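You operate a simulated robot arm through the tools that you are given. There is no shell and no other tool. Be economical: measure what you need, move in short steps, check, and stop when the job is done.

You run a simulated robot arm. Do the job below in one go: nothing can be reset, and whatever is moved stays where it is left.

JOB
Take the gold nut and put it on the tooling bench top. Take the silver nut and leave it on the yellow log card. Fetch the sachet from the tooling bench top and stand it on the flat table top. Open the right tool bench door, put the blue tin on the shelf in the tool bench, then shut the door. Fetch the black plates from the gauging bench top and set it on the top of the red scrap mat. Open the left tank door. Any order will do. Set down upright: sachet, blue tin.

It is judged by the outcome, as a careful person would: the job done as asked, and still so three seconds after it is handed in. It fails if anything else is knocked over, pushed out of place, dropped, spilled or broken.

ROBOT AND FRAMES
A 6-joint arm with a four-finger gripper on a trunk, on a base that drives. Base frame: it is fixed to the floor where the robot stands at the start and does not move with it; the origin is under the middle of the robot, x ahead of it, y to its left, z up. Units: mm, degrees, N and s.
Its first joint turns from -166.0 to 166.0 degrees. Places, roughly: black plates (9x4x3 cm) [2200, 1100, 800]; blue tin [6750, -4750, 500]; flat table top [3700, -600, 800]; gold nut (3x4x2 cm) [6100, 0, 800]; left tank door [3400, 1700, 400]; right tool bench door [4900, -6700, 400]; sachet [7250, -1250, 1000]; shelf in the tool bench [5300, -6600, 400]; silver nut (3x4x2 cm) [7100, -1100, 900]; tooling bench top [7300, -1300, 900]; top of the red SCRAP mat (23x18 cm) [3740, -1120, 800]; yellow log card [7500, -1250, 750]. Payload 3.43 kg.
Tool frame: the origin (TCP) lies between the finger pads and is the grasp point; the fingertips stand 30 mm ahead of it; z points along the fingers, y is the line along which they close. The gripper opens to 120 mm. The gripper's body begins 85 mm behind the TCP.
Orientation is told as [roll, pitch, yaw] about the base's x, y, z axes, in that order, counted from this pose: with the fingers straight down and closing along the base's y, the tool's x points along the base's -x, its y along +y and its z along -z.

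CONTROLS
- The arm moves only by the tool arm_command. Its argument "moves" is a list of rows, each an object of numbers (a shift or turn left out is 0, a gripper value left out holds the last): "x", "y", "z": the shift along the tool's x, y, z in cm; "wx", "wy", "wz": the turn, a rotation vector about the tool's x, y, z in rad; "hand": the finger opening in cm, from 0 to 12. In form: [{"x": .., "y": .., "z": .., "wx": .., "wy": .., "wz": .., "hand": ..}, ...]. A call has 1 to 10 rows; each row shifts and turns the commanded pose from where the row before left it, along the tool's axes as they then stand. A row lasts 0.2 s, in which the tool goes at most 50 mm and 8.6 degrees; a call with a longer step from one row to the next is refused whole, and so is a gripper value outside its range. A pose out of reach is approached as far as the arm can. The call stops where the force on the tool passes 40 N (or 10 N more than at its start, if that is more) or the arm is blocked; 0.2 s more then pass. The fingers move at their own pace and stop on an object; they squeeze with about 30 N. The grip force told is the motor's: it shows also when the fingers shut on nothing. Time passes only in rows, and 0.2 s behind the last, so rows that do not move let the fingers close. It gives the time, the measured TCP pose, the force on the tool (base axes), the opening and the grip force at its end, in the units of the frame above (readings bear some noise), with the torque about the TCP (base axes, N m) and any sound that the robot's microphone picked up.
- Cameras (640 x 400 px; columns grow to the right, rows downward): "scene" is now at [-201.8, 187.2, 1262.7]; the picture's right is [-0.04, -1.00, 0.00], its down [-0.10, 0.00, -0.99] and it looks along [0.99, -0.04, -0.10] (base axes); focal length 284 px, centre (320, 200). "wrist" rides on the gripper at [71, -17, -121] in the tool frame; the picture's right is [0.23, 0.97, 0.00], its down [-0.81, 0.19, -0.55] and it looks along [-0.54, 0.13, 0.83] (tool axes); focal length 275 px, centre (320, 200). There is no depth. A picture from a camera that has moved, and an enlarged one, comes with that camera's place and axes in the base frame and with its lens.
- snapshot(camera): a new picture of that camera. It takes no simulated time.
- base_move(legs): drives the robot by 1 to 6 legs, each [ahead, turn to the left] in mm and degrees, along the robot's own axes; the way and the turn of a leg run together, so that a leg with both is an arc; at most 1500 mm and 180 degrees a leg. The arm and the cameras ride along, it lands a little off, and it stops where it bumps. It gives what a move gives.
- pan_tilt(pan, tilt): turns the head with the scene camera to pan (to the left, within 143 degrees either way) and tilt (down, from -29 to 69), counted from straight ahead of the robot. It gives what a move gives.
- enlarge(camera, box): a new picture of the part [left, top, right, bottom] of that camera's present view, enlarged. It takes no simulated time.
- finish_job(): hands the job in; it is judged then, once.

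Work in short steps. Places have to be worked out from the pictures, the camera data and where the tool is seen: move nearer, look again, correct. Check each grasp and each placing, and mend what went wrong. You have 196 turns and 182 pictures in all, those below and enlarged ones among them. Open the gripper and draw the arm clear of the work before you hand the job in, unless the task says otherwise; then end with one line.

The tools are called after "Request:" as name(argument=value, ...) on one line, values as JSON. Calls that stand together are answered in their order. arm_command: Moves the arm, as the interface text tells. Its arguments: {"type":"object","properties":{"moves":{"type":"array","items":{"type":"object","properties":{"x":{"type":"number"},"y":{"type":"number"},"z":{"type":"number"},"wx":{"type":"number"},"wy":{"type":"number"},"wz":{"type":"number"},"hand":{"type":"number"}}}}},"required":["moves"]} The other tools are called the same way: base_move (legs) drives the base; pan_tilt (pan, tilt) turns the head that bears the scene camera; snapshot (camera) takes a picture; enlarge (camera, box) takes an enlarged picture of a part of a camera's view; finish_job () hands the job in.

At the start:

```text
time: 0.0
tcp_pos: [701.0, 199.0, 1101.9]
ee_rot: [0.0, 0.0, 0.1]
force: [0.0, 0.0, 0.0]
moment: [-0.02, 0.0, -0.02]
opening: 120.0
gripper_force: 0.0
robot x, y, heading: [-1.1, 0.5, -0.2]
head pan, tilt: [-2.3, 5.0]
```

scene: 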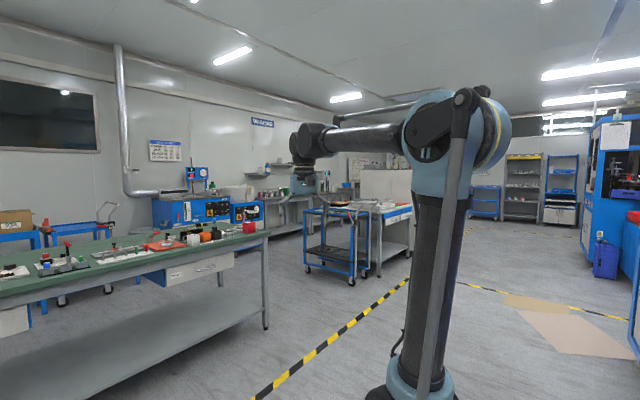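
wrist: 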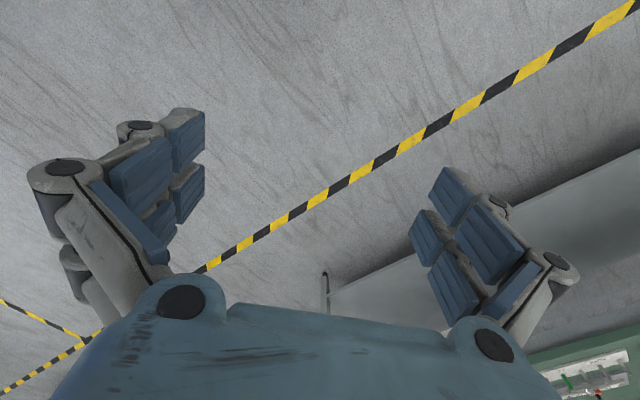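

The scene shows a green bench on the left, likely the gauging bench with the black plates. I enlarge the relevant part to locate them.

Request:
enlarge(camera="scene", box=[0, 200, 280, 375])

Request:
enlarge(camera="scene", box=[240, 130, 440, 290])

```text
2.29 times, centred on (140, 288) of scene
camera zoom: at [-201.8, 187.2, 1262.7], right [-0.04, -1.0, 0.0], down [-0.1, 0.0, -0.99], along [0.99, -0.04, -0.1], focal length 648 px, centre (731, 0)
```

zoom: 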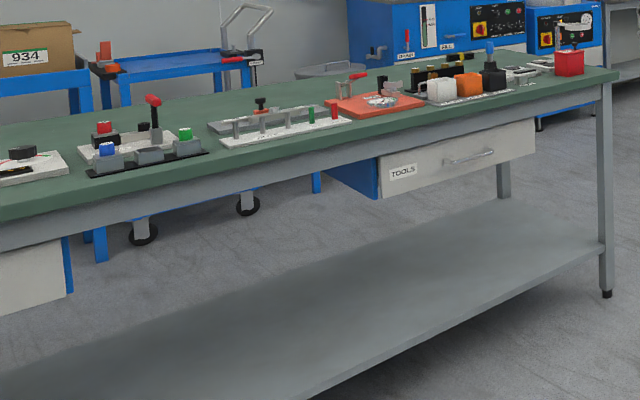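

```text
2.50 times, centred on (340, 210) of scene
camera zoom: at [-201.8, 187.2, 1262.7], right [-0.04, -1.0, 0.0], down [-0.1, 0.0, -0.99], along [0.99, -0.04, -0.1], focal length 709 px, centre (270, 175)
```

zoom: 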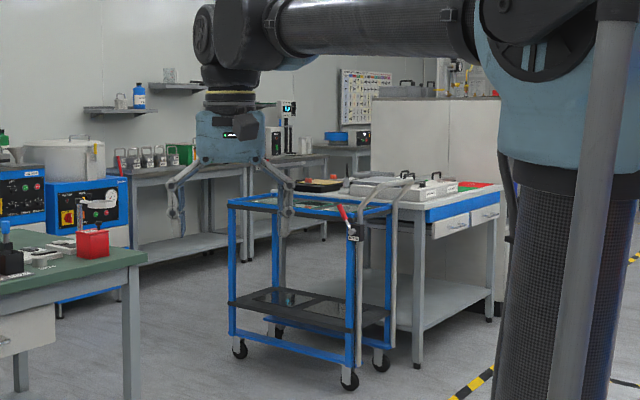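

The bench runs diagonally with its near-right corner at about (1985, 495). I drive closer to see the items on it.

Request:
base_move(legs=[[0, 10], [1100, 0]])

Request:
pan_tilt(pan=30, tilt=20)

Request:
snapshot(camera="scene")

```text
time: 6.5
tcp_pos: [1721.5, 519.2, 1109.6]
ee_rot: [0.0, -0.6, 10.7]
force: [0.6, -0.2, 0.8]
moment: [0.01, 0.03, -0.01]
opening: 119.8
gripper_force: 0.1
robot x, y, heading: [1079.2, 195.5, 10.3]
head pan, tilt: [-2.3, 5.0]
```

```text
time: 7.4
tcp_pos: [1707.6, 517.6, 1117.1]
ee_rot: [0.0, -1.4, 10.6]
force: [0.0, 0.3, -0.6]
moment: [0.03, 0.0, 0.01]
opening: 120.0
gripper_force: 0.1
robot x, y, heading: [1082.8, 199.3, 10.6]
head pan, tilt: [30.0, 20.0]
```

```text
177 pictures are left
camera scene: at [827.8, 391.8, 1238.5], right [0.65, -0.76, -0.01], down [-0.27, -0.22, -0.94], along [0.71, 0.61, -0.35], focal length 284 px, centre (320, 200)
```

scene: 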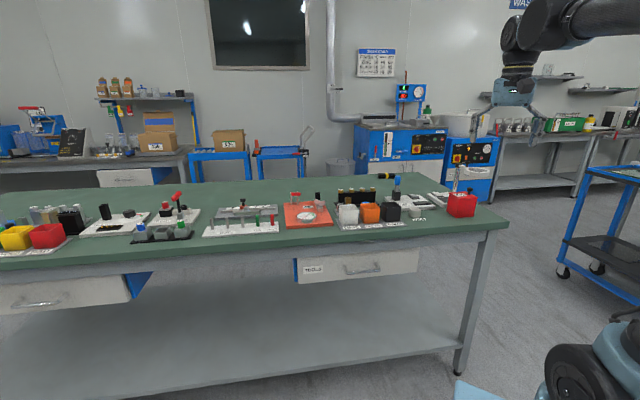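

I enlarge the bench items to identify the black plates.

Request:
enlarge(camera="scene", box=[280, 165, 500, 240])

Request:
enlarge(camera="scene", box=[0, 180, 220, 255])

```text
2.91 times, centred on (390, 202) of scene
camera zoom: at [827.8, 391.8, 1238.5], right [0.65, -0.76, -0.01], down [-0.27, -0.22, -0.94], along [0.71, 0.61, -0.35], focal length 825 px, centre (116, 193)
```

zoom: 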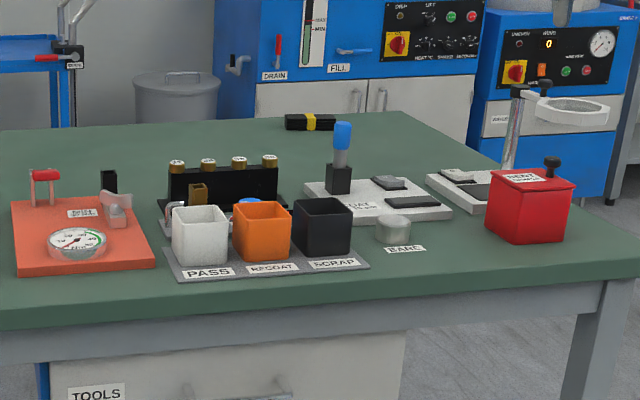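

```text
2.91 times, centred on (110, 218) of scene
camera zoom: at [827.8, 391.8, 1238.5], right [0.65, -0.76, -0.01], down [-0.27, -0.22, -0.94], along [0.71, 0.61, -0.35], focal length 825 px, centre (931, 149)
```

zoom: 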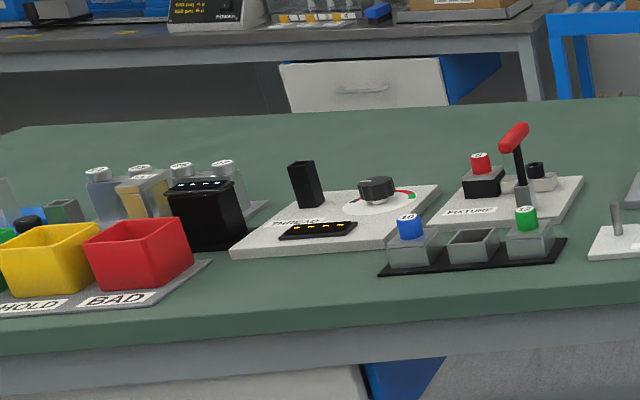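

The black plates (yellow band) are near the bench's far edge, at about (2236, 1106). I'll go around to the end of the bench and reach in from there, through the gap between the bench and the trolley.

Request:
base_move(legs=[[0, -12.8], [1269, 0], [0, 52], [625, 0], [0, 87]])

Request:
pan_tilt(pan=0, tilt=30)

Request:
snapshot(camera="scene")

Request:
snapshot(camera="wrist")

```text
time: 24.8
tcp_pos: [2103.9, 918.4, 1117.2]
ee_rot: [0.0, -1.4, 138.4]
force: [0.2, -0.2, 0.0]
moment: [-0.01, 0.01, 0.01]
opening: 119.9
gripper_force: 0.1
robot x, y, heading: [2745.4, 627.2, 138.4]
head pan, tilt: [30.0, 20.0]
```

```text
time: 25.8
tcp_pos: [2111.6, 910.0, 1125.8]
ee_rot: [0.0, -2.1, 138.4]
force: [0.1, -0.3, -0.2]
moment: [0.05, -0.03, -0.01]
opening: 120.0
gripper_force: 0.1
robot x, y, heading: [2749.1, 628.7, 138.4]
head pan, tilt: [0.0, 30.0]
```

```text
174 pictures are left
camera scene: at [2772.5, 350.0, 1222.3], right [0.66, 0.75, 0.0], down [0.38, -0.34, -0.86], along [-0.64, 0.57, -0.51], focal length 284 px, centre (320, 200)
```

scene: 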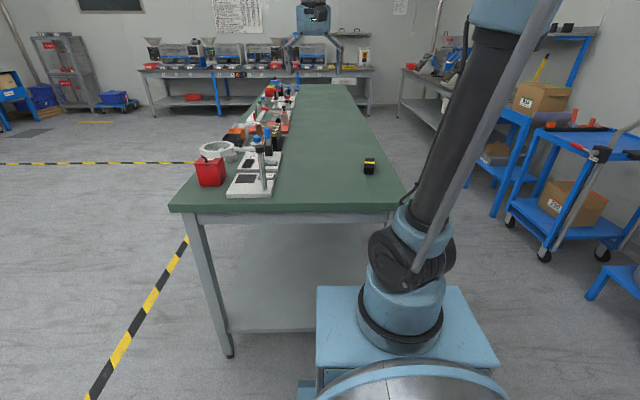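

```text
173 pictures are left
camera wrist: at [2180.9, 873.1, 1244.2], right [-0.47, -0.88, -0.01], down [-0.72, 0.38, 0.58], along [-0.51, 0.28, -0.81], focal length 275 px, centre (320, 200)
```

wrist: 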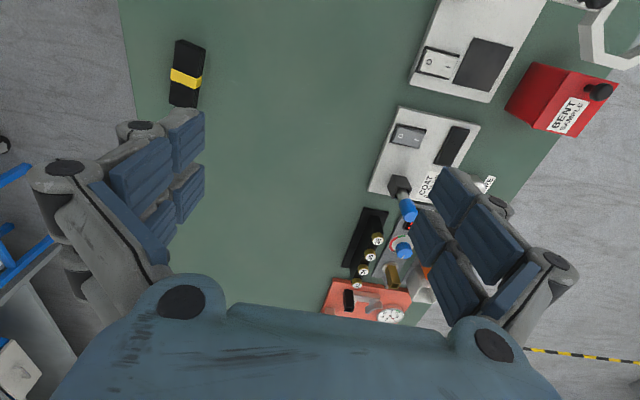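

From the two views I place the plates at about (2200, 1087), long axis near 131° and top near z 820. I level and align the tool, then move above them.

Request:
arm_command(moves=[{"wz": 0.13}, {"wy": 0.037}, {"x": -1.52, "y": -3.65}, {"x": -1.52, "y": -3.65}, {"x": -1.52, "y": -3.65}, {"x": -1.52, "y": -3.65}, {"x": -1.52, "y": -3.65}, {"z": 4}, {"z": 4}, {"z": 4}])

Request:
snapshot(camera="wrist")

```text
time: 28.0
tcp_pos: [2201.4, 1087.1, 1006.5]
ee_rot: [0.3, 0.1, 131.0]
force: [0.1, -0.3, -0.7]
moment: [0.01, 0.03, -0.02]
opening: 119.9
gripper_force: 0.1
robot x, y, heading: [2743.6, 626.2, 138.5]
head pan, tilt: [0.0, 30.0]
```

```text
172 pictures are left
camera wrist: at [2261.1, 1046.1, 1127.1], right [-0.58, -0.81, 0.01], down [-0.68, 0.49, 0.55], along [-0.45, 0.32, -0.83], focal length 275 px, centre (320, 200)
```

wrist: 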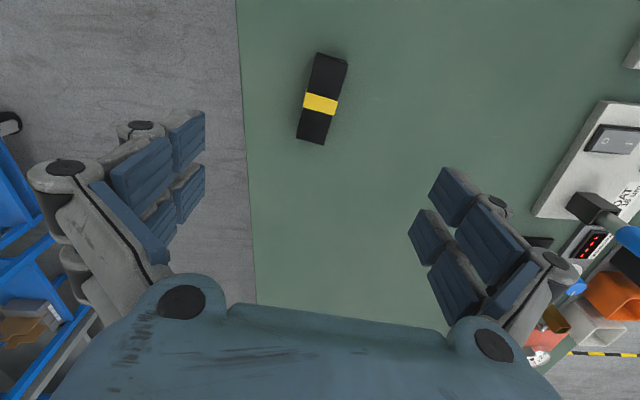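

The tool is centred over the plates and aligned. I descend part way with the gripper narrowed and check again.

Request:
arm_command(moves=[{"z": 4, "hand": 8}, {"z": 4}, {"z": 4}, {"z": 3}])

Request:
snapshot(camera="wrist")

```text
time: 29.0
tcp_pos: [2198.9, 1084.7, 852.4]
ee_rot: [0.4, 0.1, 130.9]
force: [0.1, 0.9, -0.7]
moment: [-0.03, 0.0, -0.01]
opening: 80.1
gripper_force: 0.1
robot x, y, heading: [2742.9, 625.4, 138.4]
head pan, tilt: [0.0, 30.0]
```

```text
171 pictures are left
camera wrist: at [2258.9, 1043.2, 974.0], right [-0.58, -0.81, 0.01], down [-0.68, 0.49, 0.55], along [-0.45, 0.32, -0.83], focal length 275 px, centre (320, 200)
```

wrist: 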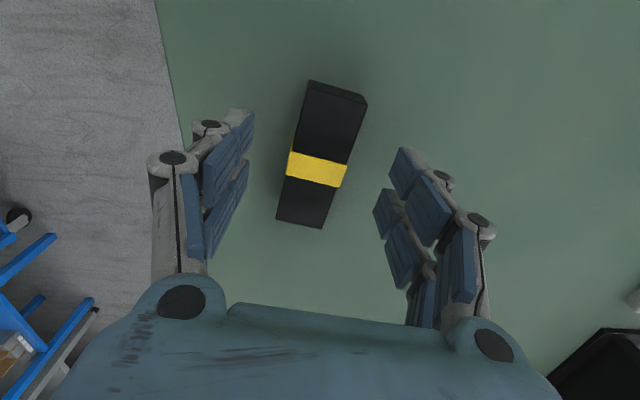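

The plates are between the fingers and the top looks to be at z 810–820. I descend 28 mm more and look again before closing.

Request:
arm_command(moves=[{"z": 1.5}, {"z": 1.3}])

Request:
snapshot(camera="wrist")

```text
time: 29.6
tcp_pos: [2201.1, 1084.2, 825.9]
ee_rot: [0.4, 0.1, 131.0]
force: [1.3, -0.1, -1.1]
moment: [-0.05, 0.05, 0.0]
opening: 80.1
gripper_force: 0.0
robot x, y, heading: [2747.4, 627.5, 138.4]
head pan, tilt: [0.0, 30.0]
```

```text
170 pictures are left
camera wrist: at [2260.5, 1042.5, 947.1], right [-0.58, -0.81, 0.01], down [-0.67, 0.49, 0.55], along [-0.45, 0.32, -0.83], focal length 275 px, centre (320, 200)
```

wrist: 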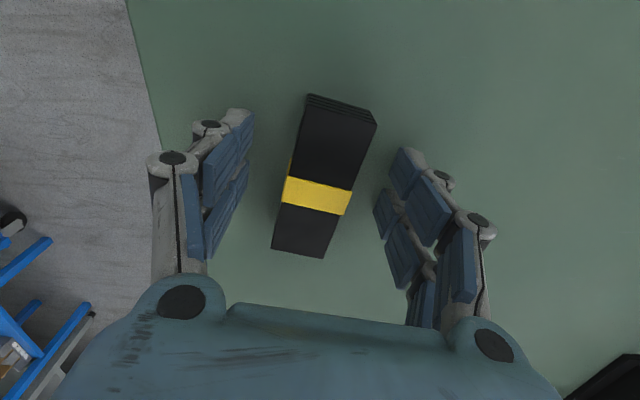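

The plates have clearance on both sides. I lower in small steps, relying on the contact stop.

Request:
arm_command(moves=[{"z": 0.4}, {"z": 0.4}, {}])

Request:
snapshot(camera="wrist")

```text
time: 30.1
tcp_pos: [2207.5, 1077.6, 831.0]
ee_rot: [0.2, -0.5, 131.0]
force: [1.3, -1.1, 14.9]
moment: [-0.19, -0.22, 0.01]
opening: 33.7
gripper_force: 25.6
robot x, y, heading: [2747.5, 627.9, 138.4]
head pan, tilt: [0.0, 30.0]
stopped in row 2: the force on the tool passed its limit at 56 N (the readings are from after the stop); the commanded pose is now the measured one
```

```text
169 pictures are left
camera wrist: at [2268.4, 1035.6, 951.7], right [-0.58, -0.81, 0.0], down [-0.67, 0.48, 0.56], along [-0.46, 0.33, -0.83], focal length 275 px, centre (320, 200)
```

wrist: 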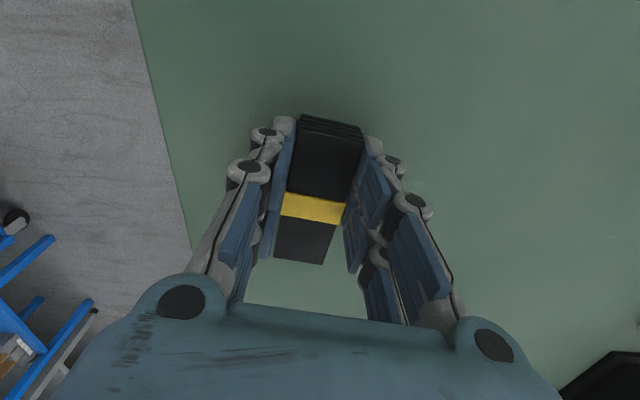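

The fingertips touched the bench (so the top is near z 789) and the gripper has closed on the plates at 33.7 mm. I hold the grip and lift slowly.

Request:
arm_command(moves=[{"hand": 0}, {"hand": 0}, {"z": -1}, {"z": -3}, {"z": -4}, {"z": -4}, {"z": -4}])

Request:
snapshot(camera="wrist")

```text
time: 31.6
tcp_pos: [2208.9, 1076.8, 990.8]
ee_rot: [0.4, -0.5, 131.0]
force: [-0.9, -0.2, -2.5]
moment: [-0.02, -0.02, 0.02]
opening: 33.7
gripper_force: 30.5
robot x, y, heading: [2742.6, 624.4, 138.5]
head pan, tilt: [0.0, 30.0]
```

```text
168 pictures are left
camera wrist: at [2270.1, 1034.6, 1110.8], right [-0.58, -0.81, 0.0], down [-0.67, 0.48, 0.56], along [-0.46, 0.33, -0.83], focal length 275 px, centre (320, 200)
```

wrist: 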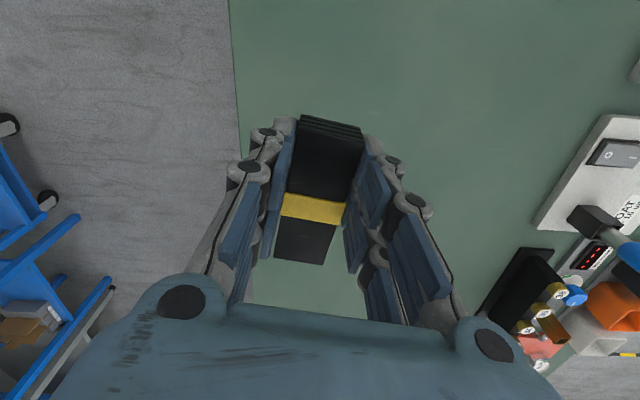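

The plates are held securely. I raise the arm and turn toward the mat and tables to look for a parking place.

Request:
arm_command(moves=[{"z": -4}, {"z": -4}, {"z": -4}, {"z": -4}, {"z": -3}, {"x": 4}, {"x": 4}, {"x": 4}])

Request:
base_move(legs=[[0, -150]])

Request:
pan_tilt(pan=-45, tilt=15)

Request:
snapshot(camera="scene")

```text
time: 33.5
tcp_pos: [2288.8, 987.7, 1178.8]
ee_rot: [0.4, -0.7, 130.9]
force: [-0.4, 0.3, -3.6]
moment: [-0.09, -0.06, 0.0]
opening: 33.7
gripper_force: 30.0
robot x, y, heading: [2747.4, 624.3, 138.6]
head pan, tilt: [0.0, 30.0]
```

```text
time: 40.8
tcp_pos: [3325.5, 547.9, 1178.5]
ee_rot: [0.4, -0.6, -18.4]
force: [0.5, 0.3, -2.6]
moment: [0.01, 0.05, 0.01]
opening: 33.9
gripper_force: 29.9
robot x, y, heading: [2748.5, 639.4, -10.6]
head pan, tilt: [0.0, 30.0]
```

```text
time: 42.0
tcp_pos: [3311.7, 549.4, 1183.9]
ee_rot: [0.4, -1.3, -18.4]
force: [-0.3, -0.5, -3.0]
moment: [0.02, 0.04, -0.02]
opening: 33.8
gripper_force: 30.0
robot x, y, heading: [2750.5, 638.6, -11.0]
head pan, tilt: [-45.0, 15.0]
```

```text
167 pictures are left
camera scene: at [2551.5, 808.0, 1246.7], right [-0.83, -0.56, 0.01], down [-0.16, 0.22, -0.96], along [0.54, -0.8, -0.27], focal length 284 px, centre (320, 200)
```

scene: 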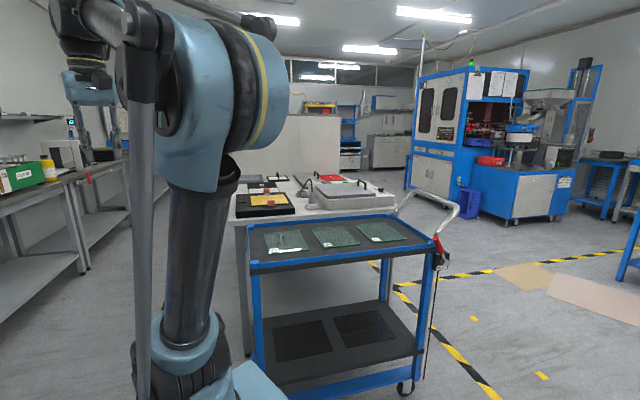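

The table with the red mat stands behind the trolley. I enlarge it to read the layout.

Request:
enlarge(camera="scene", box=[230, 150, 470, 260])

```text
2.67 times, centred on (350, 205) of scene
camera zoom: at [2551.5, 808.0, 1246.7], right [-0.83, -0.56, 0.01], down [-0.16, 0.22, -0.96], along [0.54, -0.8, -0.27], focal length 756 px, centre (240, 187)
```

zoom: 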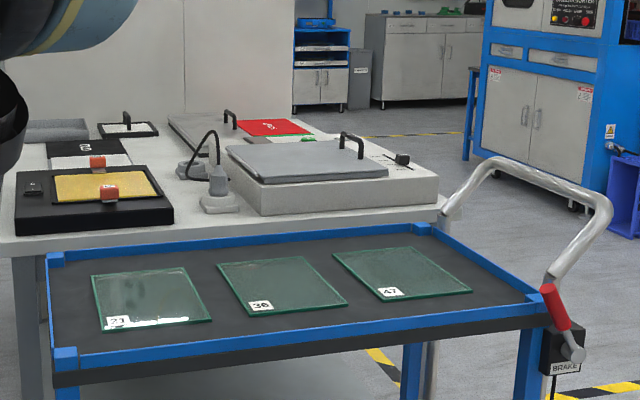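

Working in the table frame, the mat is at about (3760, −1114), some 120 mm inside the table's right edge. I back out through the gap, swing round the trolley handle and approach that right side.

Request:
base_move(legs=[[0, 58], [-734, 0], [0, -133], [1203, 0]])

Request:
pan_tilt(pan=50, tilt=15)

Request:
snapshot(camera="scene")

```text
time: 60.7
tcp_pos: [2557.2, -1634.6, 1184.9]
ee_rot: [0.4, -1.4, -88.1]
force: [-0.6, -0.2, -3.6]
moment: [0.03, 0.0, -0.01]
opening: 33.7
gripper_force: 30.6
robot x, y, heading: [2448.0, -1078.4, -80.8]
head pan, tilt: [-45.0, 15.0]
```

```text
time: 62.5
tcp_pos: [2555.7, -1621.6, 1190.2]
ee_rot: [0.6, -1.9, -87.9]
force: [0.3, -0.2, -2.6]
moment: [0.06, 0.01, -0.02]
opening: 33.9
gripper_force: 30.0
robot x, y, heading: [2451.3, -1074.6, -80.5]
head pan, tilt: [50.0, 15.0]
```

```text
165 pictures are left
camera scene: at [2670.2, -804.0, 1246.8], right [-0.51, -0.86, -0.01], down [-0.22, 0.14, -0.96], along [0.83, -0.49, -0.27], focal length 284 px, centre (320, 200)
```

scene: 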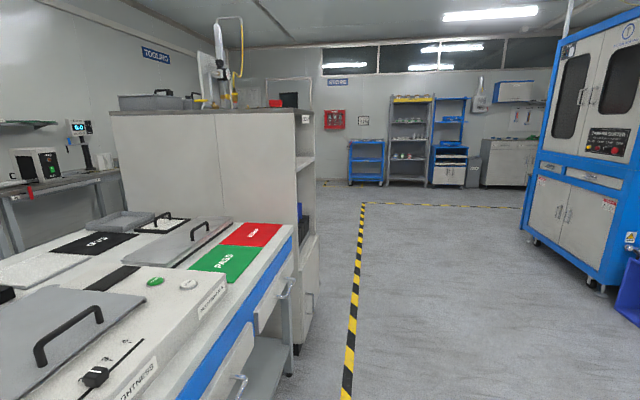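

The mat centre comes out at (3757, −1130) from this view as well. I drive alongside and face the table at the mat.

Request:
base_move(legs=[[0, 50.5], [1020, 0], [0, 77]])

Request:
snapshot(camera="wrist")

```text
time: 72.6
tcp_pos: [3828.7, -1454.1, 1204.5]
ee_rot: [-0.1, -3.2, 5.4]
force: [-2.5, -0.4, -2.1]
moment: [0.01, -0.16, 0.0]
opening: 33.7
gripper_force: 29.6
robot x, y, heading: [3330.1, -1590.1, 13.5]
head pan, tilt: [50.0, 15.0]
stopped in leg 3: the force on the tool passed its limit at 190 N (the readings are from after the stop); the commanded pose is now the measured one
```

```text
164 pictures are left
camera wrist: at [3752.6, -1478.5, 1322.3], right [-0.32, 0.95, -0.01], down [0.76, 0.26, 0.6], along [0.57, 0.18, -0.8], focal length 275 px, centre (320, 200)
```

wrist: 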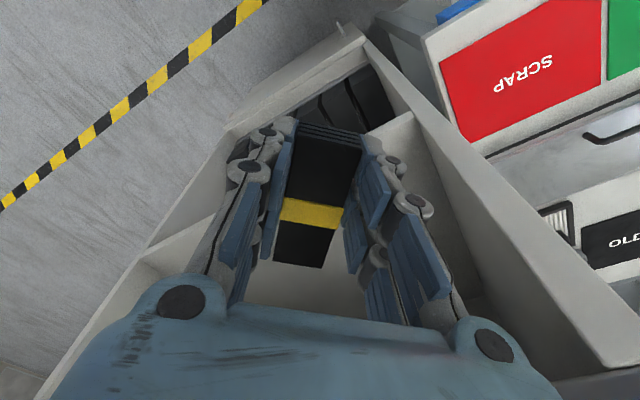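

The turn swung the tool into the tall cabinet beside the mat. The plates are still gripped. I look at the scene before backing off.

Request:
pan_tilt(pan=20, tilt=10)

Request:
snapshot(camera="scene")

```text
time: 73.5
tcp_pos: [3833.1, -1454.0, 1204.4]
ee_rot: [0.1, -3.1, 5.4]
force: [0.5, 0.8, -2.7]
moment: [-0.01, 0.06, 0.01]
opening: 33.8
gripper_force: 30.1
robot x, y, heading: [3326.3, -1588.4, 13.4]
head pan, tilt: [20.0, 10.0]
```

```text
163 pictures are left
camera scene: at [3078.0, -1418.7, 1254.6], right [0.55, -0.83, 0.0], down [-0.16, -0.1, -0.98], along [0.82, 0.54, -0.19], focal length 284 px, centre (320, 200)
```

scene: 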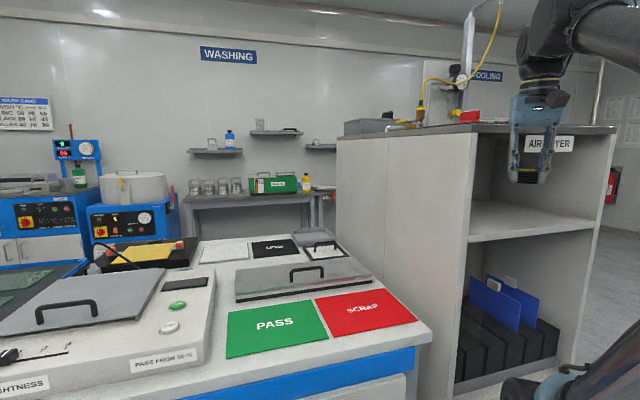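

The fingers sit just inside the cabinet's open front. I draw the tool straight back out toward the robot before turning further.

Request:
arm_command(moves=[{"x": 3, "hand": 0}, {"x": 4}, {"x": 4}, {"x": 4}, {"x": 3}, {"wy": 0.05}])

Request:
snapshot(camera="scene")

```text
time: 74.9
tcp_pos: [3655.3, -1474.5, 1195.1]
ee_rot: [0.0, -0.2, 5.4]
force: [-0.3, -0.6, -2.9]
moment: [0.01, 0.07, 0.02]
opening: 33.7
gripper_force: 29.8
robot x, y, heading: [3331.4, -1589.3, 13.7]
head pan, tilt: [20.0, 10.0]
```

```text
162 pictures are left
camera scene: at [3078.0, -1418.8, 1254.6], right [0.55, -0.84, 0.0], down [-0.16, -0.1, -0.98], along [0.82, 0.54, -0.19], focal length 284 px, centre (320, 200)
```

scene: 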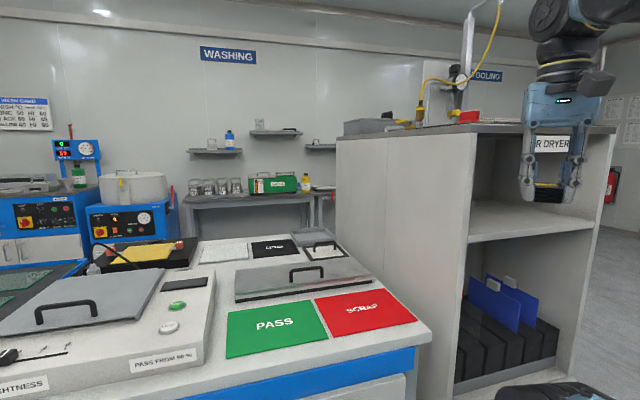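

The tool is clear of the cabinet, which stands undisturbed. I finish turning toward the mat.

Request:
base_move(legs=[[0, 36]])

Request:
snapshot(camera="wrist")

```text
time: 77.3
tcp_pos: [3523.7, -1302.4, 1194.6]
ee_rot: [0.0, -0.3, 42.1]
force: [0.7, 0.3, -2.5]
moment: [-0.04, 0.05, -0.01]
opening: 33.7
gripper_force: 29.5
robot x, y, heading: [3332.7, -1589.5, 50.1]
head pan, tilt: [20.0, 10.0]
```

```text
161 pictures are left
camera wrist: at [3481.3, -1362.9, 1315.6], right [-0.82, 0.57, 0.0], down [0.47, 0.68, 0.56], along [0.32, 0.46, -0.83], focal length 275 px, centre (320, 200)
```

wrist: 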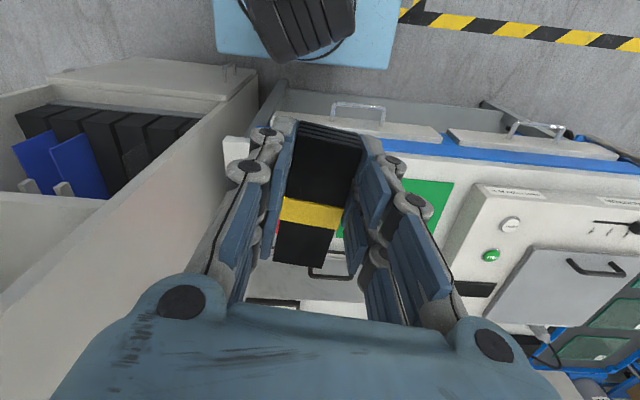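

The mat centre is (3757, −1113) and the cabinet panel is about 157 mm to its right. I aim slightly left of the centre, at (3738, −1096), and extend.

Request:
arm_command(moves=[{"x": -4.25, "y": 0.14, "hand": 0}, {"x": -4.25, "y": 0.14}, {"x": -4.25, "y": 0.14}, {"x": -4.25, "y": 0.14}, {"x": -4.25, "y": 0.14}, {"x": -4.25, "y": 0.14}, {"x": -4.25, "y": 0.14}, {"z": 4}, {"z": 4}, {"z": 4}])

Request:
snapshot(camera="wrist")

Request:
snapshot(camera="scene")

```text
time: 79.5
tcp_pos: [3728.9, -1105.9, 1082.4]
ee_rot: [0.1, -0.9, 42.1]
force: [-1.1, 0.1, -2.9]
moment: [-0.04, 0.05, 0.03]
opening: 33.7
gripper_force: 29.6
robot x, y, heading: [3332.9, -1591.3, 49.9]
head pan, tilt: [20.0, 10.0]
```

```text
160 pictures are left
camera wrist: at [3685.6, -1165.8, 1202.6], right [-0.82, 0.57, 0.0], down [0.47, 0.68, 0.57], along [0.32, 0.47, -0.82], focal length 275 px, centre (320, 200)
```

wrist: 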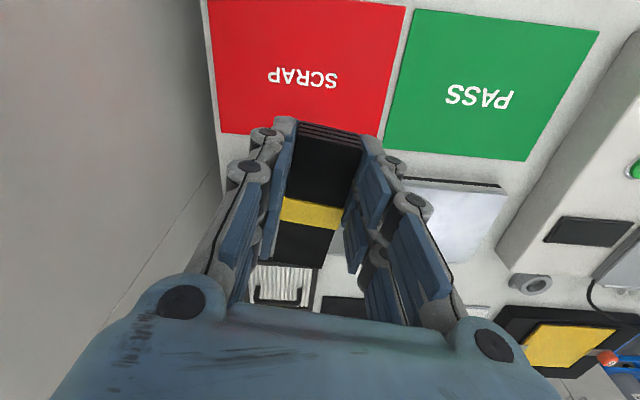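

```text
159 pictures are left
camera scene: at [3029.5, -1603.5, 1254.6], right [0.94, -0.34, 0.0], down [-0.07, -0.17, -0.98], along [0.34, 0.92, -0.19], focal length 284 px, centre (320, 200)
```

scene: 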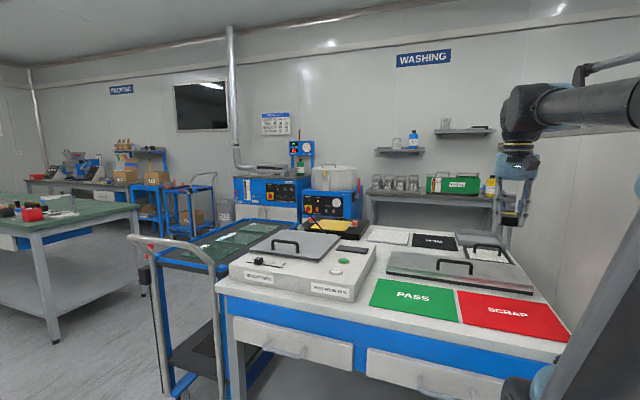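

The tool is over the mat with the plates aligned along its depth. I descend most of the way.

Request:
arm_command(moves=[{"z": 4, "hand": 0, "wy": 0.012}, {"z": 4}, {"z": 4}, {"z": 4}, {"z": 2.5}, {}])

Request:
snapshot(camera="wrist")

Request:
enlarge(camera="scene", box=[420, 180, 600, 350])

```text
time: 80.9
tcp_pos: [3728.3, -1105.0, 897.2]
ee_rot: [0.2, -0.3, 42.1]
force: [0.3, 0.8, -2.9]
moment: [-0.04, 0.0, 0.03]
opening: 33.5
gripper_force: 30.0
robot x, y, heading: [3331.7, -1588.0, 50.1]
head pan, tilt: [20.0, 10.0]
```

```text
158 pictures are left
camera wrist: at [3686.7, -1164.9, 1018.6], right [-0.82, 0.57, 0.0], down [0.47, 0.68, 0.56], along [0.32, 0.46, -0.83], focal length 275 px, centre (320, 200)
```

wrist: 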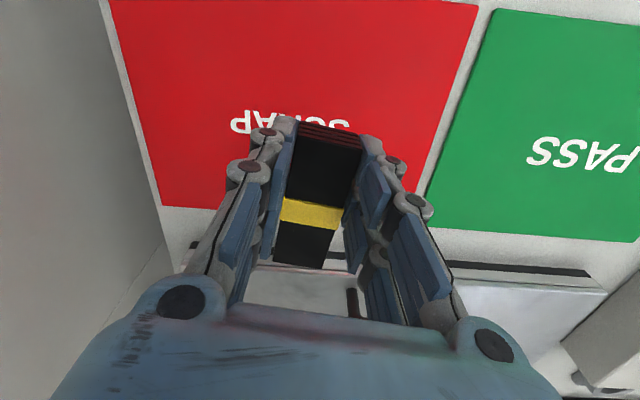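

```text
2.35 times, centred on (510, 265) of scene
camera zoom: at [3029.5, -1603.6, 1254.6], right [0.94, -0.34, 0.0], down [-0.07, -0.17, -0.98], along [0.34, 0.92, -0.19], focal length 667 px, centre (-127, 47)
```

zoom: 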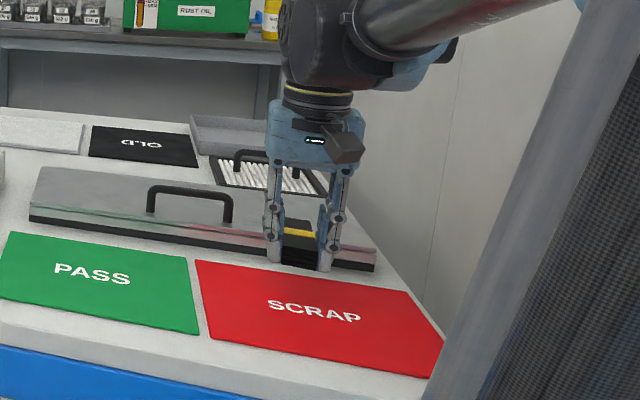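

The plates lie wholly over the red mat, with a little clearance on the far side. I lower slowly until they touch.

Request:
arm_command(moves=[{"z": 1.5, "hand": 0}, {"z": 1}, {"z": 0.5}, {"z": 0.4}, {"z": 0.4}, {"z": 0.4}, {"z": 0.4}, {"z": 0.4}, {"z": 0.4}, {"z": 0.4}])

Request:
snapshot(camera="wrist")

```text
time: 83.1
tcp_pos: [3730.4, -1104.8, 839.9]
ee_rot: [0.1, -0.4, 42.1]
force: [-0.5, -1.2, -2.5]
moment: [-0.08, 0.07, -0.02]
opening: 33.7
gripper_force: 29.8
robot x, y, heading: [3333.7, -1589.0, 50.0]
head pan, tilt: [20.0, 10.0]
```

```text
156 pictures are left
camera wrist: at [3688.3, -1164.1, 961.0], right [-0.82, 0.57, 0.0], down [0.47, 0.68, 0.56], along [0.32, 0.46, -0.83], focal length 275 px, centre (320, 200)
```

wrist: 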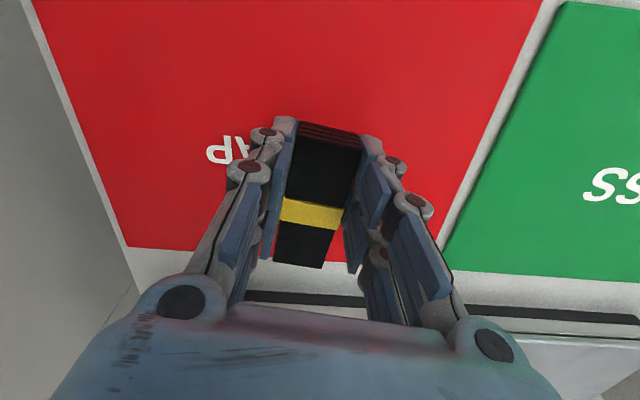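

No contact yet at TCP z 840, so I keep lowering in small steps.

Request:
arm_command(moves=[{"z": 0.4, "hand": 0}, {"z": 0.4}, {"z": 0.4}, {"z": 0.4}, {"z": 0.4}, {"z": 0.4}, {"z": 0.4}, {"z": 0.4}, {"z": 0.4}, {"z": 0.4}])

Request:
enlarge(camera="scene", box=[420, 180, 600, 350])

```text
time: 83.7
tcp_pos: [3725.4, -1112.3, 842.8]
ee_rot: [0.2, -1.0, 42.1]
force: [1.7, 2.7, -4.2]
moment: [-0.16, 0.17, -0.01]
opening: 33.7
gripper_force: 30.2
robot x, y, heading: [3330.5, -1587.1, 49.9]
head pan, tilt: [20.0, 10.0]
stopped in row 3: the force on the tool passed its limit at 57 N (the readings are from after the stop); the commanded pose is now the measured one
```

```text
2.35 times, centred on (510, 265) of scene
camera zoom: at [3029.9, -1602.8, 1254.8], right [0.94, -0.34, 0.0], down [-0.07, -0.17, -0.98], along [0.34, 0.92, -0.19], focal length 667 px, centre (-127, 47)
```

zoom: 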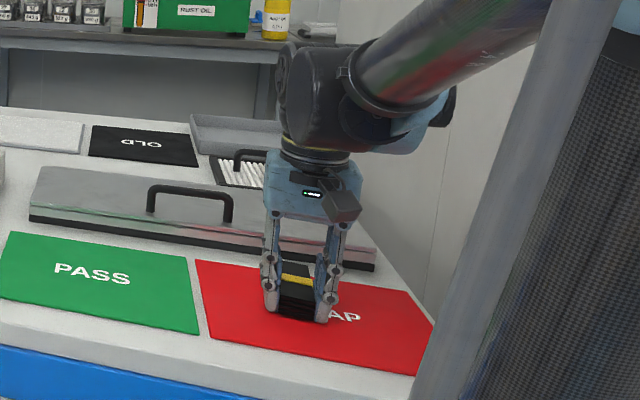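

Contact came near TCP z 833 and the arm rebounded a few mm. I lower gently again and then open.

Request:
arm_command(moves=[{"z": 0.3, "hand": 0, "wy": 0.01}, {"z": 0.2}, {"z": 0.2}, {}])

```text
time: 84.7
tcp_pos: [3725.0, -1111.5, 834.6]
ee_rot: [0.2, -0.3, 42.1]
force: [0.0, -1.7, 19.7]
moment: [-0.66, 0.1, 0.03]
opening: 33.8
gripper_force: 29.7
robot x, y, heading: [3332.2, -1587.5, 49.8]
head pan, tilt: [20.0, 10.0]
```

The plates press on the mat with about 20 N, so I open the gripper and lift clear.

Request:
arm_command(moves=[{"z": -0.1, "hand": 5}, {"hand": 6.5}, {"hand": 6.5}, {"z": -2}, {"z": -4}, {"z": -4}, {"z": -4}, {"z": -4}])

Request:
snapshot(camera="wrist")

Request:
enlarge(camera="scene", box=[420, 180, 600, 350])

```text
time: 86.5
tcp_pos: [3723.2, -1112.9, 1015.9]
ee_rot: [0.3, -0.3, 42.1]
force: [0.0, -0.4, 0.7]
moment: [0.02, 0.01, 0.01]
opening: 65.4
gripper_force: 0.0
robot x, y, heading: [3333.3, -1587.7, 49.9]
head pan, tilt: [20.0, 10.0]
```

```text
154 pictures are left
camera wrist: at [3681.7, -1173.8, 1135.8], right [-0.82, 0.57, 0.0], down [0.47, 0.68, 0.56], along [0.32, 0.46, -0.83], focal length 275 px, centre (320, 200)
```

wrist: 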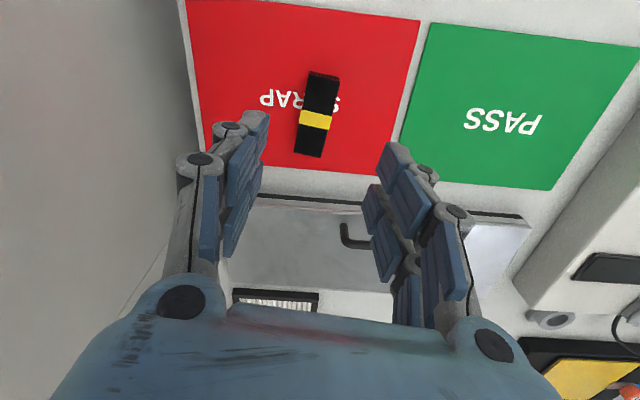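

```text
2.35 times, centred on (510, 265) of scene
camera zoom: at [3029.4, -1603.5, 1254.6], right [0.94, -0.34, 0.0], down [-0.07, -0.17, -0.98], along [0.34, 0.92, -0.19], focal length 667 px, centre (-127, 47)
```

zoom: 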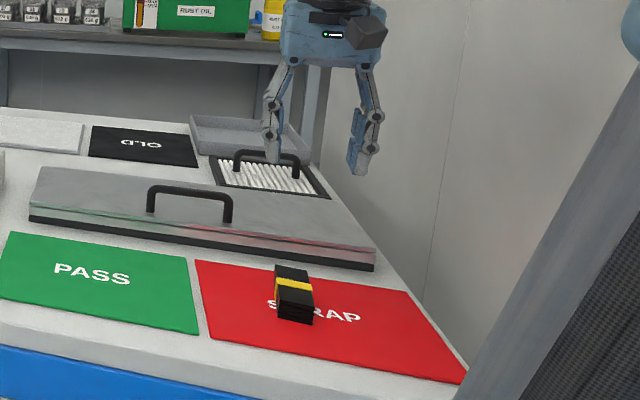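

The plates rest on the scrap mat. I lift and retract the arm, turn toward the east aisle and look for the gold nut and the tooling bench.

Request:
arm_command(moves=[{"z": -4}, {"z": -4}, {"z": -4}, {"z": -4}, {"z": -3.5, "x": 3}, {"x": 4.5}, {"x": 4.5}, {"x": 4.5}, {"x": 4.5}, {"x": 4.5}])

Request:
base_move(legs=[[-150, 0], [0, -60]])

Request:
pan_tilt(pan=25, tilt=8)

Request:
snapshot(camera="scene")

```text
time: 88.7
tcp_pos: [3536.9, -1282.9, 1209.3]
ee_rot: [0.3, -0.3, 42.0]
force: [0.9, 0.9, 0.5]
moment: [-0.06, 0.0, 0.02]
opening: 65.0
gripper_force: 0.1
robot x, y, heading: [3332.2, -1588.2, 50.1]
head pan, tilt: [20.0, 10.0]
```

```text
time: 93.1
tcp_pos: [3602.2, -1731.0, 1208.5]
ee_rot: [0.3, -0.3, -17.9]
force: [0.2, -0.1, 0.2]
moment: [-0.03, 0.0, 0.0]
opening: 64.9
gripper_force: 0.0
robot x, y, heading: [3235.0, -1695.2, -10.0]
head pan, tilt: [20.0, 10.0]
```

```text
time: 93.7
tcp_pos: [3589.9, -1729.4, 1214.5]
ee_rot: [0.4, -1.0, -17.9]
force: [-0.4, -0.4, -0.1]
moment: [-0.03, 0.0, 0.01]
opening: 65.4
gripper_force: 0.1
robot x, y, heading: [3240.3, -1702.1, -9.8]
head pan, tilt: [25.0, 8.0]
```

```text
152 pictures are left
camera scene: at [3071.2, -1438.1, 1257.8], right [0.26, -0.97, -0.01], down [-0.15, -0.03, -0.99], along [0.95, 0.26, -0.15], focal length 284 px, centre (320, 200)
```

scene: 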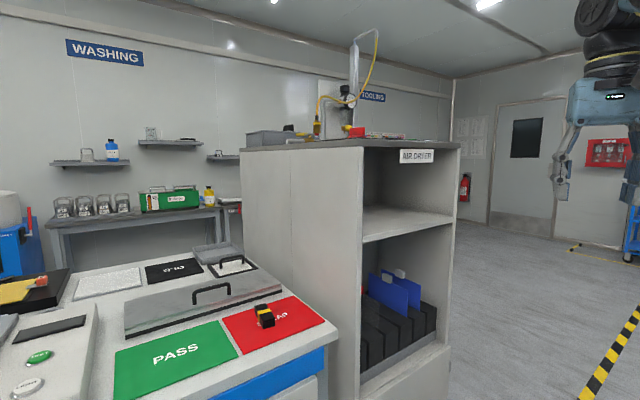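

The tall cabinet's right front corner is near (4100, −1650). I drive around it to the south-east and look again.

Request:
base_move(legs=[[0, -26], [1000, 0], [0, 36], [400, 0]])

Request:
pan_tilt(pan=30, tilt=8)

Request:
snapshot(camera="scene")

Request:
pan_tilt(pan=-30, tilt=8)

Request:
snapshot(camera="scene")

```text
time: 104.4
tcp_pos: [4797.8, -2265.7, 1213.6]
ee_rot: [0.3, -1.1, -8.5]
force: [0.5, -0.3, 1.4]
moment: [0.0, 0.0, -0.02]
opening: 65.3
gripper_force: 0.0
robot x, y, heading: [4447.5, -2292.2, -0.6]
head pan, tilt: [25.0, 8.0]
```

```text
time: 105.1
tcp_pos: [4784.1, -2268.0, 1217.1]
ee_rot: [0.4, -1.7, -8.5]
force: [-0.3, -0.8, 0.4]
moment: [-0.01, -0.02, -0.01]
opening: 65.2
gripper_force: 0.0
robot x, y, heading: [4443.5, -2293.8, -0.3]
head pan, tilt: [30.0, 8.0]
```

```text
151 pictures are left
camera scene: at [4235.4, -2052.9, 1257.9], right [0.49, -0.87, -0.01], down [-0.13, -0.07, -0.99], along [0.86, 0.49, -0.15], focal length 284 px, centre (320, 200)
```

scene: 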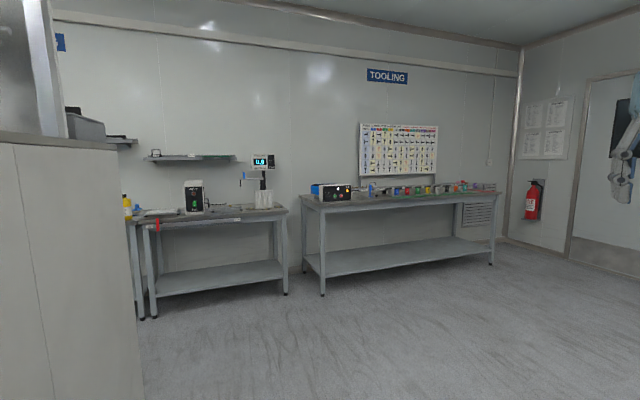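

```text
time: 106.4
tcp_pos: [4784.0, -2268.7, 1218.2]
ee_rot: [0.5, -1.7, -8.6]
force: [0.2, -0.7, 0.3]
moment: [-0.01, 0.01, -0.03]
opening: 64.8
gripper_force: 0.0
robot x, y, heading: [4445.9, -2291.9, -0.6]
head pan, tilt: [-30.0, 8.0]
```

```text
150 pictures are left
camera scene: at [4234.3, -2145.4, 1257.9], right [-0.51, -0.86, 0.01], down [-0.13, 0.07, -0.99], along [0.85, -0.5, -0.15], focal length 284 px, centre (320, 200)
```

scene: 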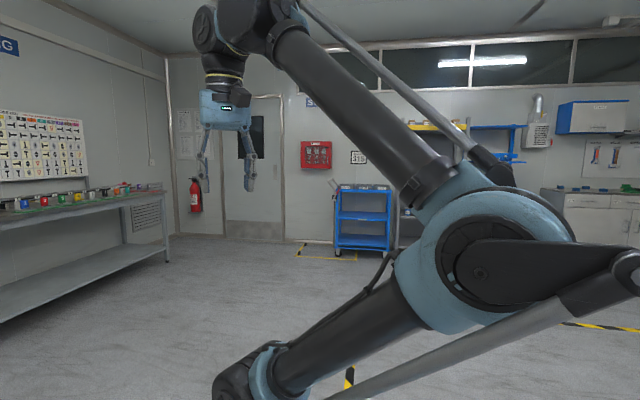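

The gold nut should be on the left bench and the tooling bench is the right one. I turn the head back and enlarge both.

Request:
pan_tilt(pan=30, tilt=8)

Request:
enlarge(camera="scene", box=[110, 140, 300, 260])

Request:
enlarge(camera="scene", box=[295, 150, 515, 290])

```text
time: 107.7
tcp_pos: [4784.7, -2269.0, 1217.0]
ee_rot: [0.4, -1.7, -8.6]
force: [0.5, 0.1, -0.4]
moment: [0.02, 0.01, -0.01]
opening: 65.0
gripper_force: 0.1
robot x, y, heading: [4449.6, -2292.0, -0.6]
head pan, tilt: [30.0, 8.0]
```

```text
3.33 times, centred on (205, 200) of scene
camera zoom: at [4235.3, -2052.9, 1257.9], right [0.49, -0.87, -0.01], down [-0.13, -0.07, -0.99], along [0.86, 0.49, -0.15], focal length 945 px, centre (703, 200)
```

zoom: 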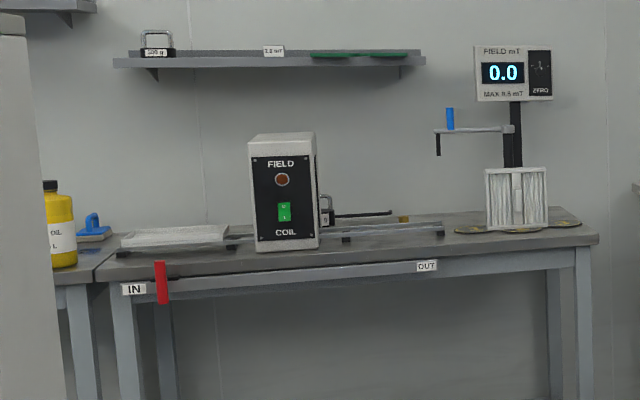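

```text
2.86 times, centred on (405, 220) of scene
camera zoom: at [4235.3, -2052.9, 1257.9], right [0.49, -0.87, -0.01], down [-0.13, -0.07, -0.99], along [0.86, 0.49, -0.15], focal length 810 px, centre (77, 143)
```

zoom: 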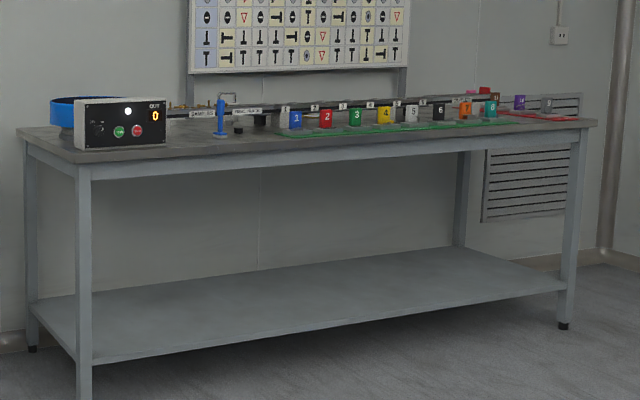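

The gold nut appears near (6150, 30) at the back of the left bench, behind a thin rail. I drive to stand about 800 mm in front of it.

Request:
base_move(legs=[[0, 56], [1100, 0], [900, 0], [0, -6]])

Request:
pan_tilt(pan=0, tilt=25)

Request:
snapshot(camera="scene")

Request:
snapshot(camera="wrist")

```text
time: 121.2
tcp_pos: [5802.4, -375.3, 1217.6]
ee_rot: [0.5, -1.7, 40.3]
force: [-0.1, -0.4, -0.9]
moment: [0.01, 0.0, 0.0]
opening: 65.0
gripper_force: 0.2
robot x, y, heading: [5597.5, -646.2, 48.2]
head pan, tilt: [30.0, 8.0]
```

```text
time: 122.1
tcp_pos: [5796.2, -388.1, 1220.7]
ee_rot: [0.8, -2.2, 40.3]
force: [0.0, 0.5, 0.1]
moment: [0.01, -0.02, 0.0]
opening: 65.0
gripper_force: 0.0
robot x, y, heading: [5596.3, -645.8, 48.4]
head pan, tilt: [0.0, 25.0]
```

```text
147 pictures are left
camera scene: at [5321.3, -669.1, 1230.2], right [0.75, -0.66, 0.0], down [-0.29, -0.32, -0.9], along [0.6, 0.67, -0.43], focal length 284 px, centre (320, 200)
```

scene: 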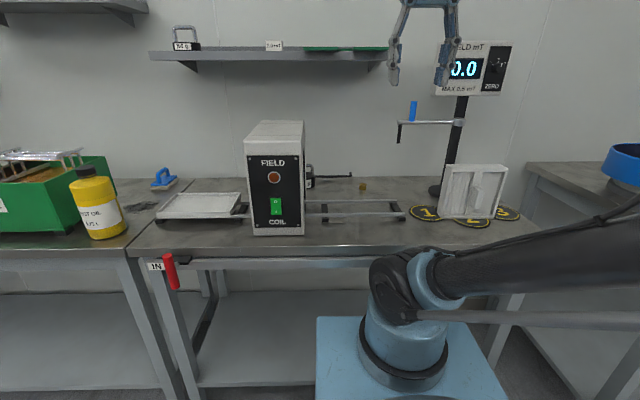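

```text
146 pictures are left
camera wrist: at [5748.6, -450.0, 1339.4], right [-0.81, 0.59, 0.0], down [0.48, 0.65, 0.59], along [0.35, 0.47, -0.81], focal length 275 px, centre (320, 200)
```

wrist: 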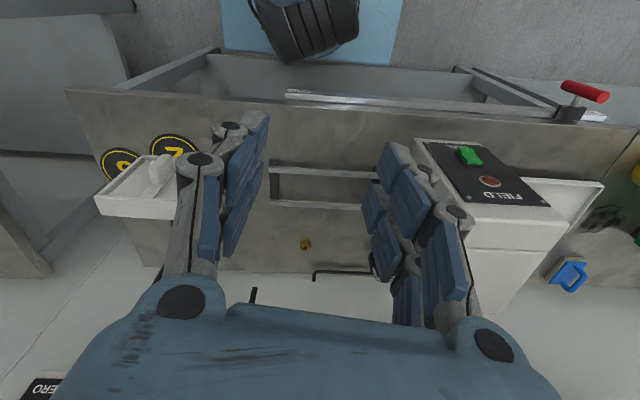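

I place the nut near (6092, −55), z ≈ 815, with a probe arm and shelf close by on the right and above. I lower first, then extend to a point short of it for a closer look.

Request:
arm_command(moves=[{"wy": 0.038, "wx": -0.012, "hand": 7}, {"z": 4.5}, {"z": 4.5}, {"z": 4.5}, {"z": 4.5}, {"z": 4}, {"x": -4.8, "y": 0.7}, {"x": -4.8, "y": 0.7}, {"x": -4.8, "y": 0.7}, {"x": -4.8, "y": 0.7}])

Request:
snapshot(camera="wrist")

Request:
snapshot(camera="scene")

```text
time: 124.3
tcp_pos: [5935.6, -195.0, 1022.9]
ee_rot: [1.4, -0.3, 40.4]
force: [-0.1, 0.3, 0.2]
moment: [0.06, -0.04, 0.03]
opening: 70.0
gripper_force: 0.0
out of reach, approached as far as the arm can: row 4, 5, 6
robot x, y, heading: [5593.8, -642.2, 48.4]
head pan, tilt: [0.0, 25.0]
```

```text
145 pictures are left
camera wrist: at [5892.9, -256.0, 1143.6], right [-0.81, 0.59, 0.02], down [0.5, 0.66, 0.56], along [0.32, 0.46, -0.83], focal length 275 px, centre (320, 200)
```

wrist: 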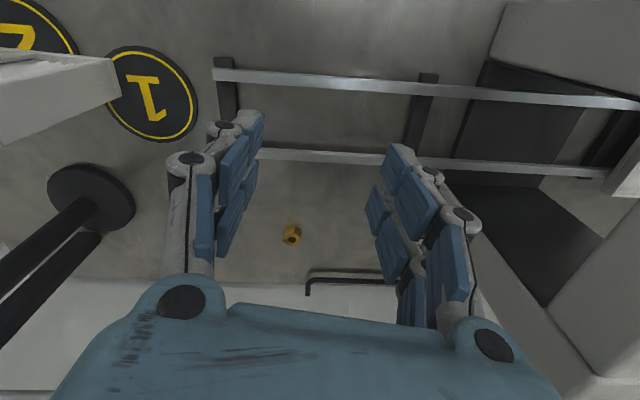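

```text
144 pictures are left
camera scene: at [5321.1, -669.6, 1230.1], right [0.75, -0.67, 0.0], down [-0.29, -0.32, -0.9], along [0.6, 0.67, -0.43], focal length 284 px, centre (320, 200)
```

scene: 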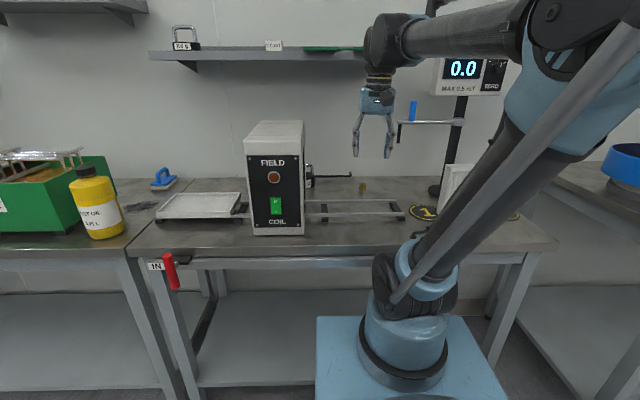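

The nut reads (6093, −48) again. The probe arm tip seems to be about 80 mm to the right of the approach line, so I zoom to check the clearance.

Request:
enlarge(camera="scene", box=[300, 40, 520, 240])

```text
2.00 times, centred on (410, 140) of scene
camera zoom: at [5321.1, -669.6, 1230.1], right [0.75, -0.67, 0.0], down [-0.29, -0.32, -0.9], along [0.6, 0.67, -0.43], focal length 567 px, centre (140, 320)
```

zoom: 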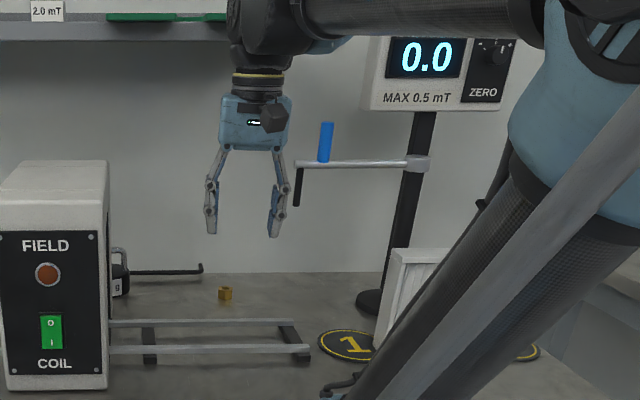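

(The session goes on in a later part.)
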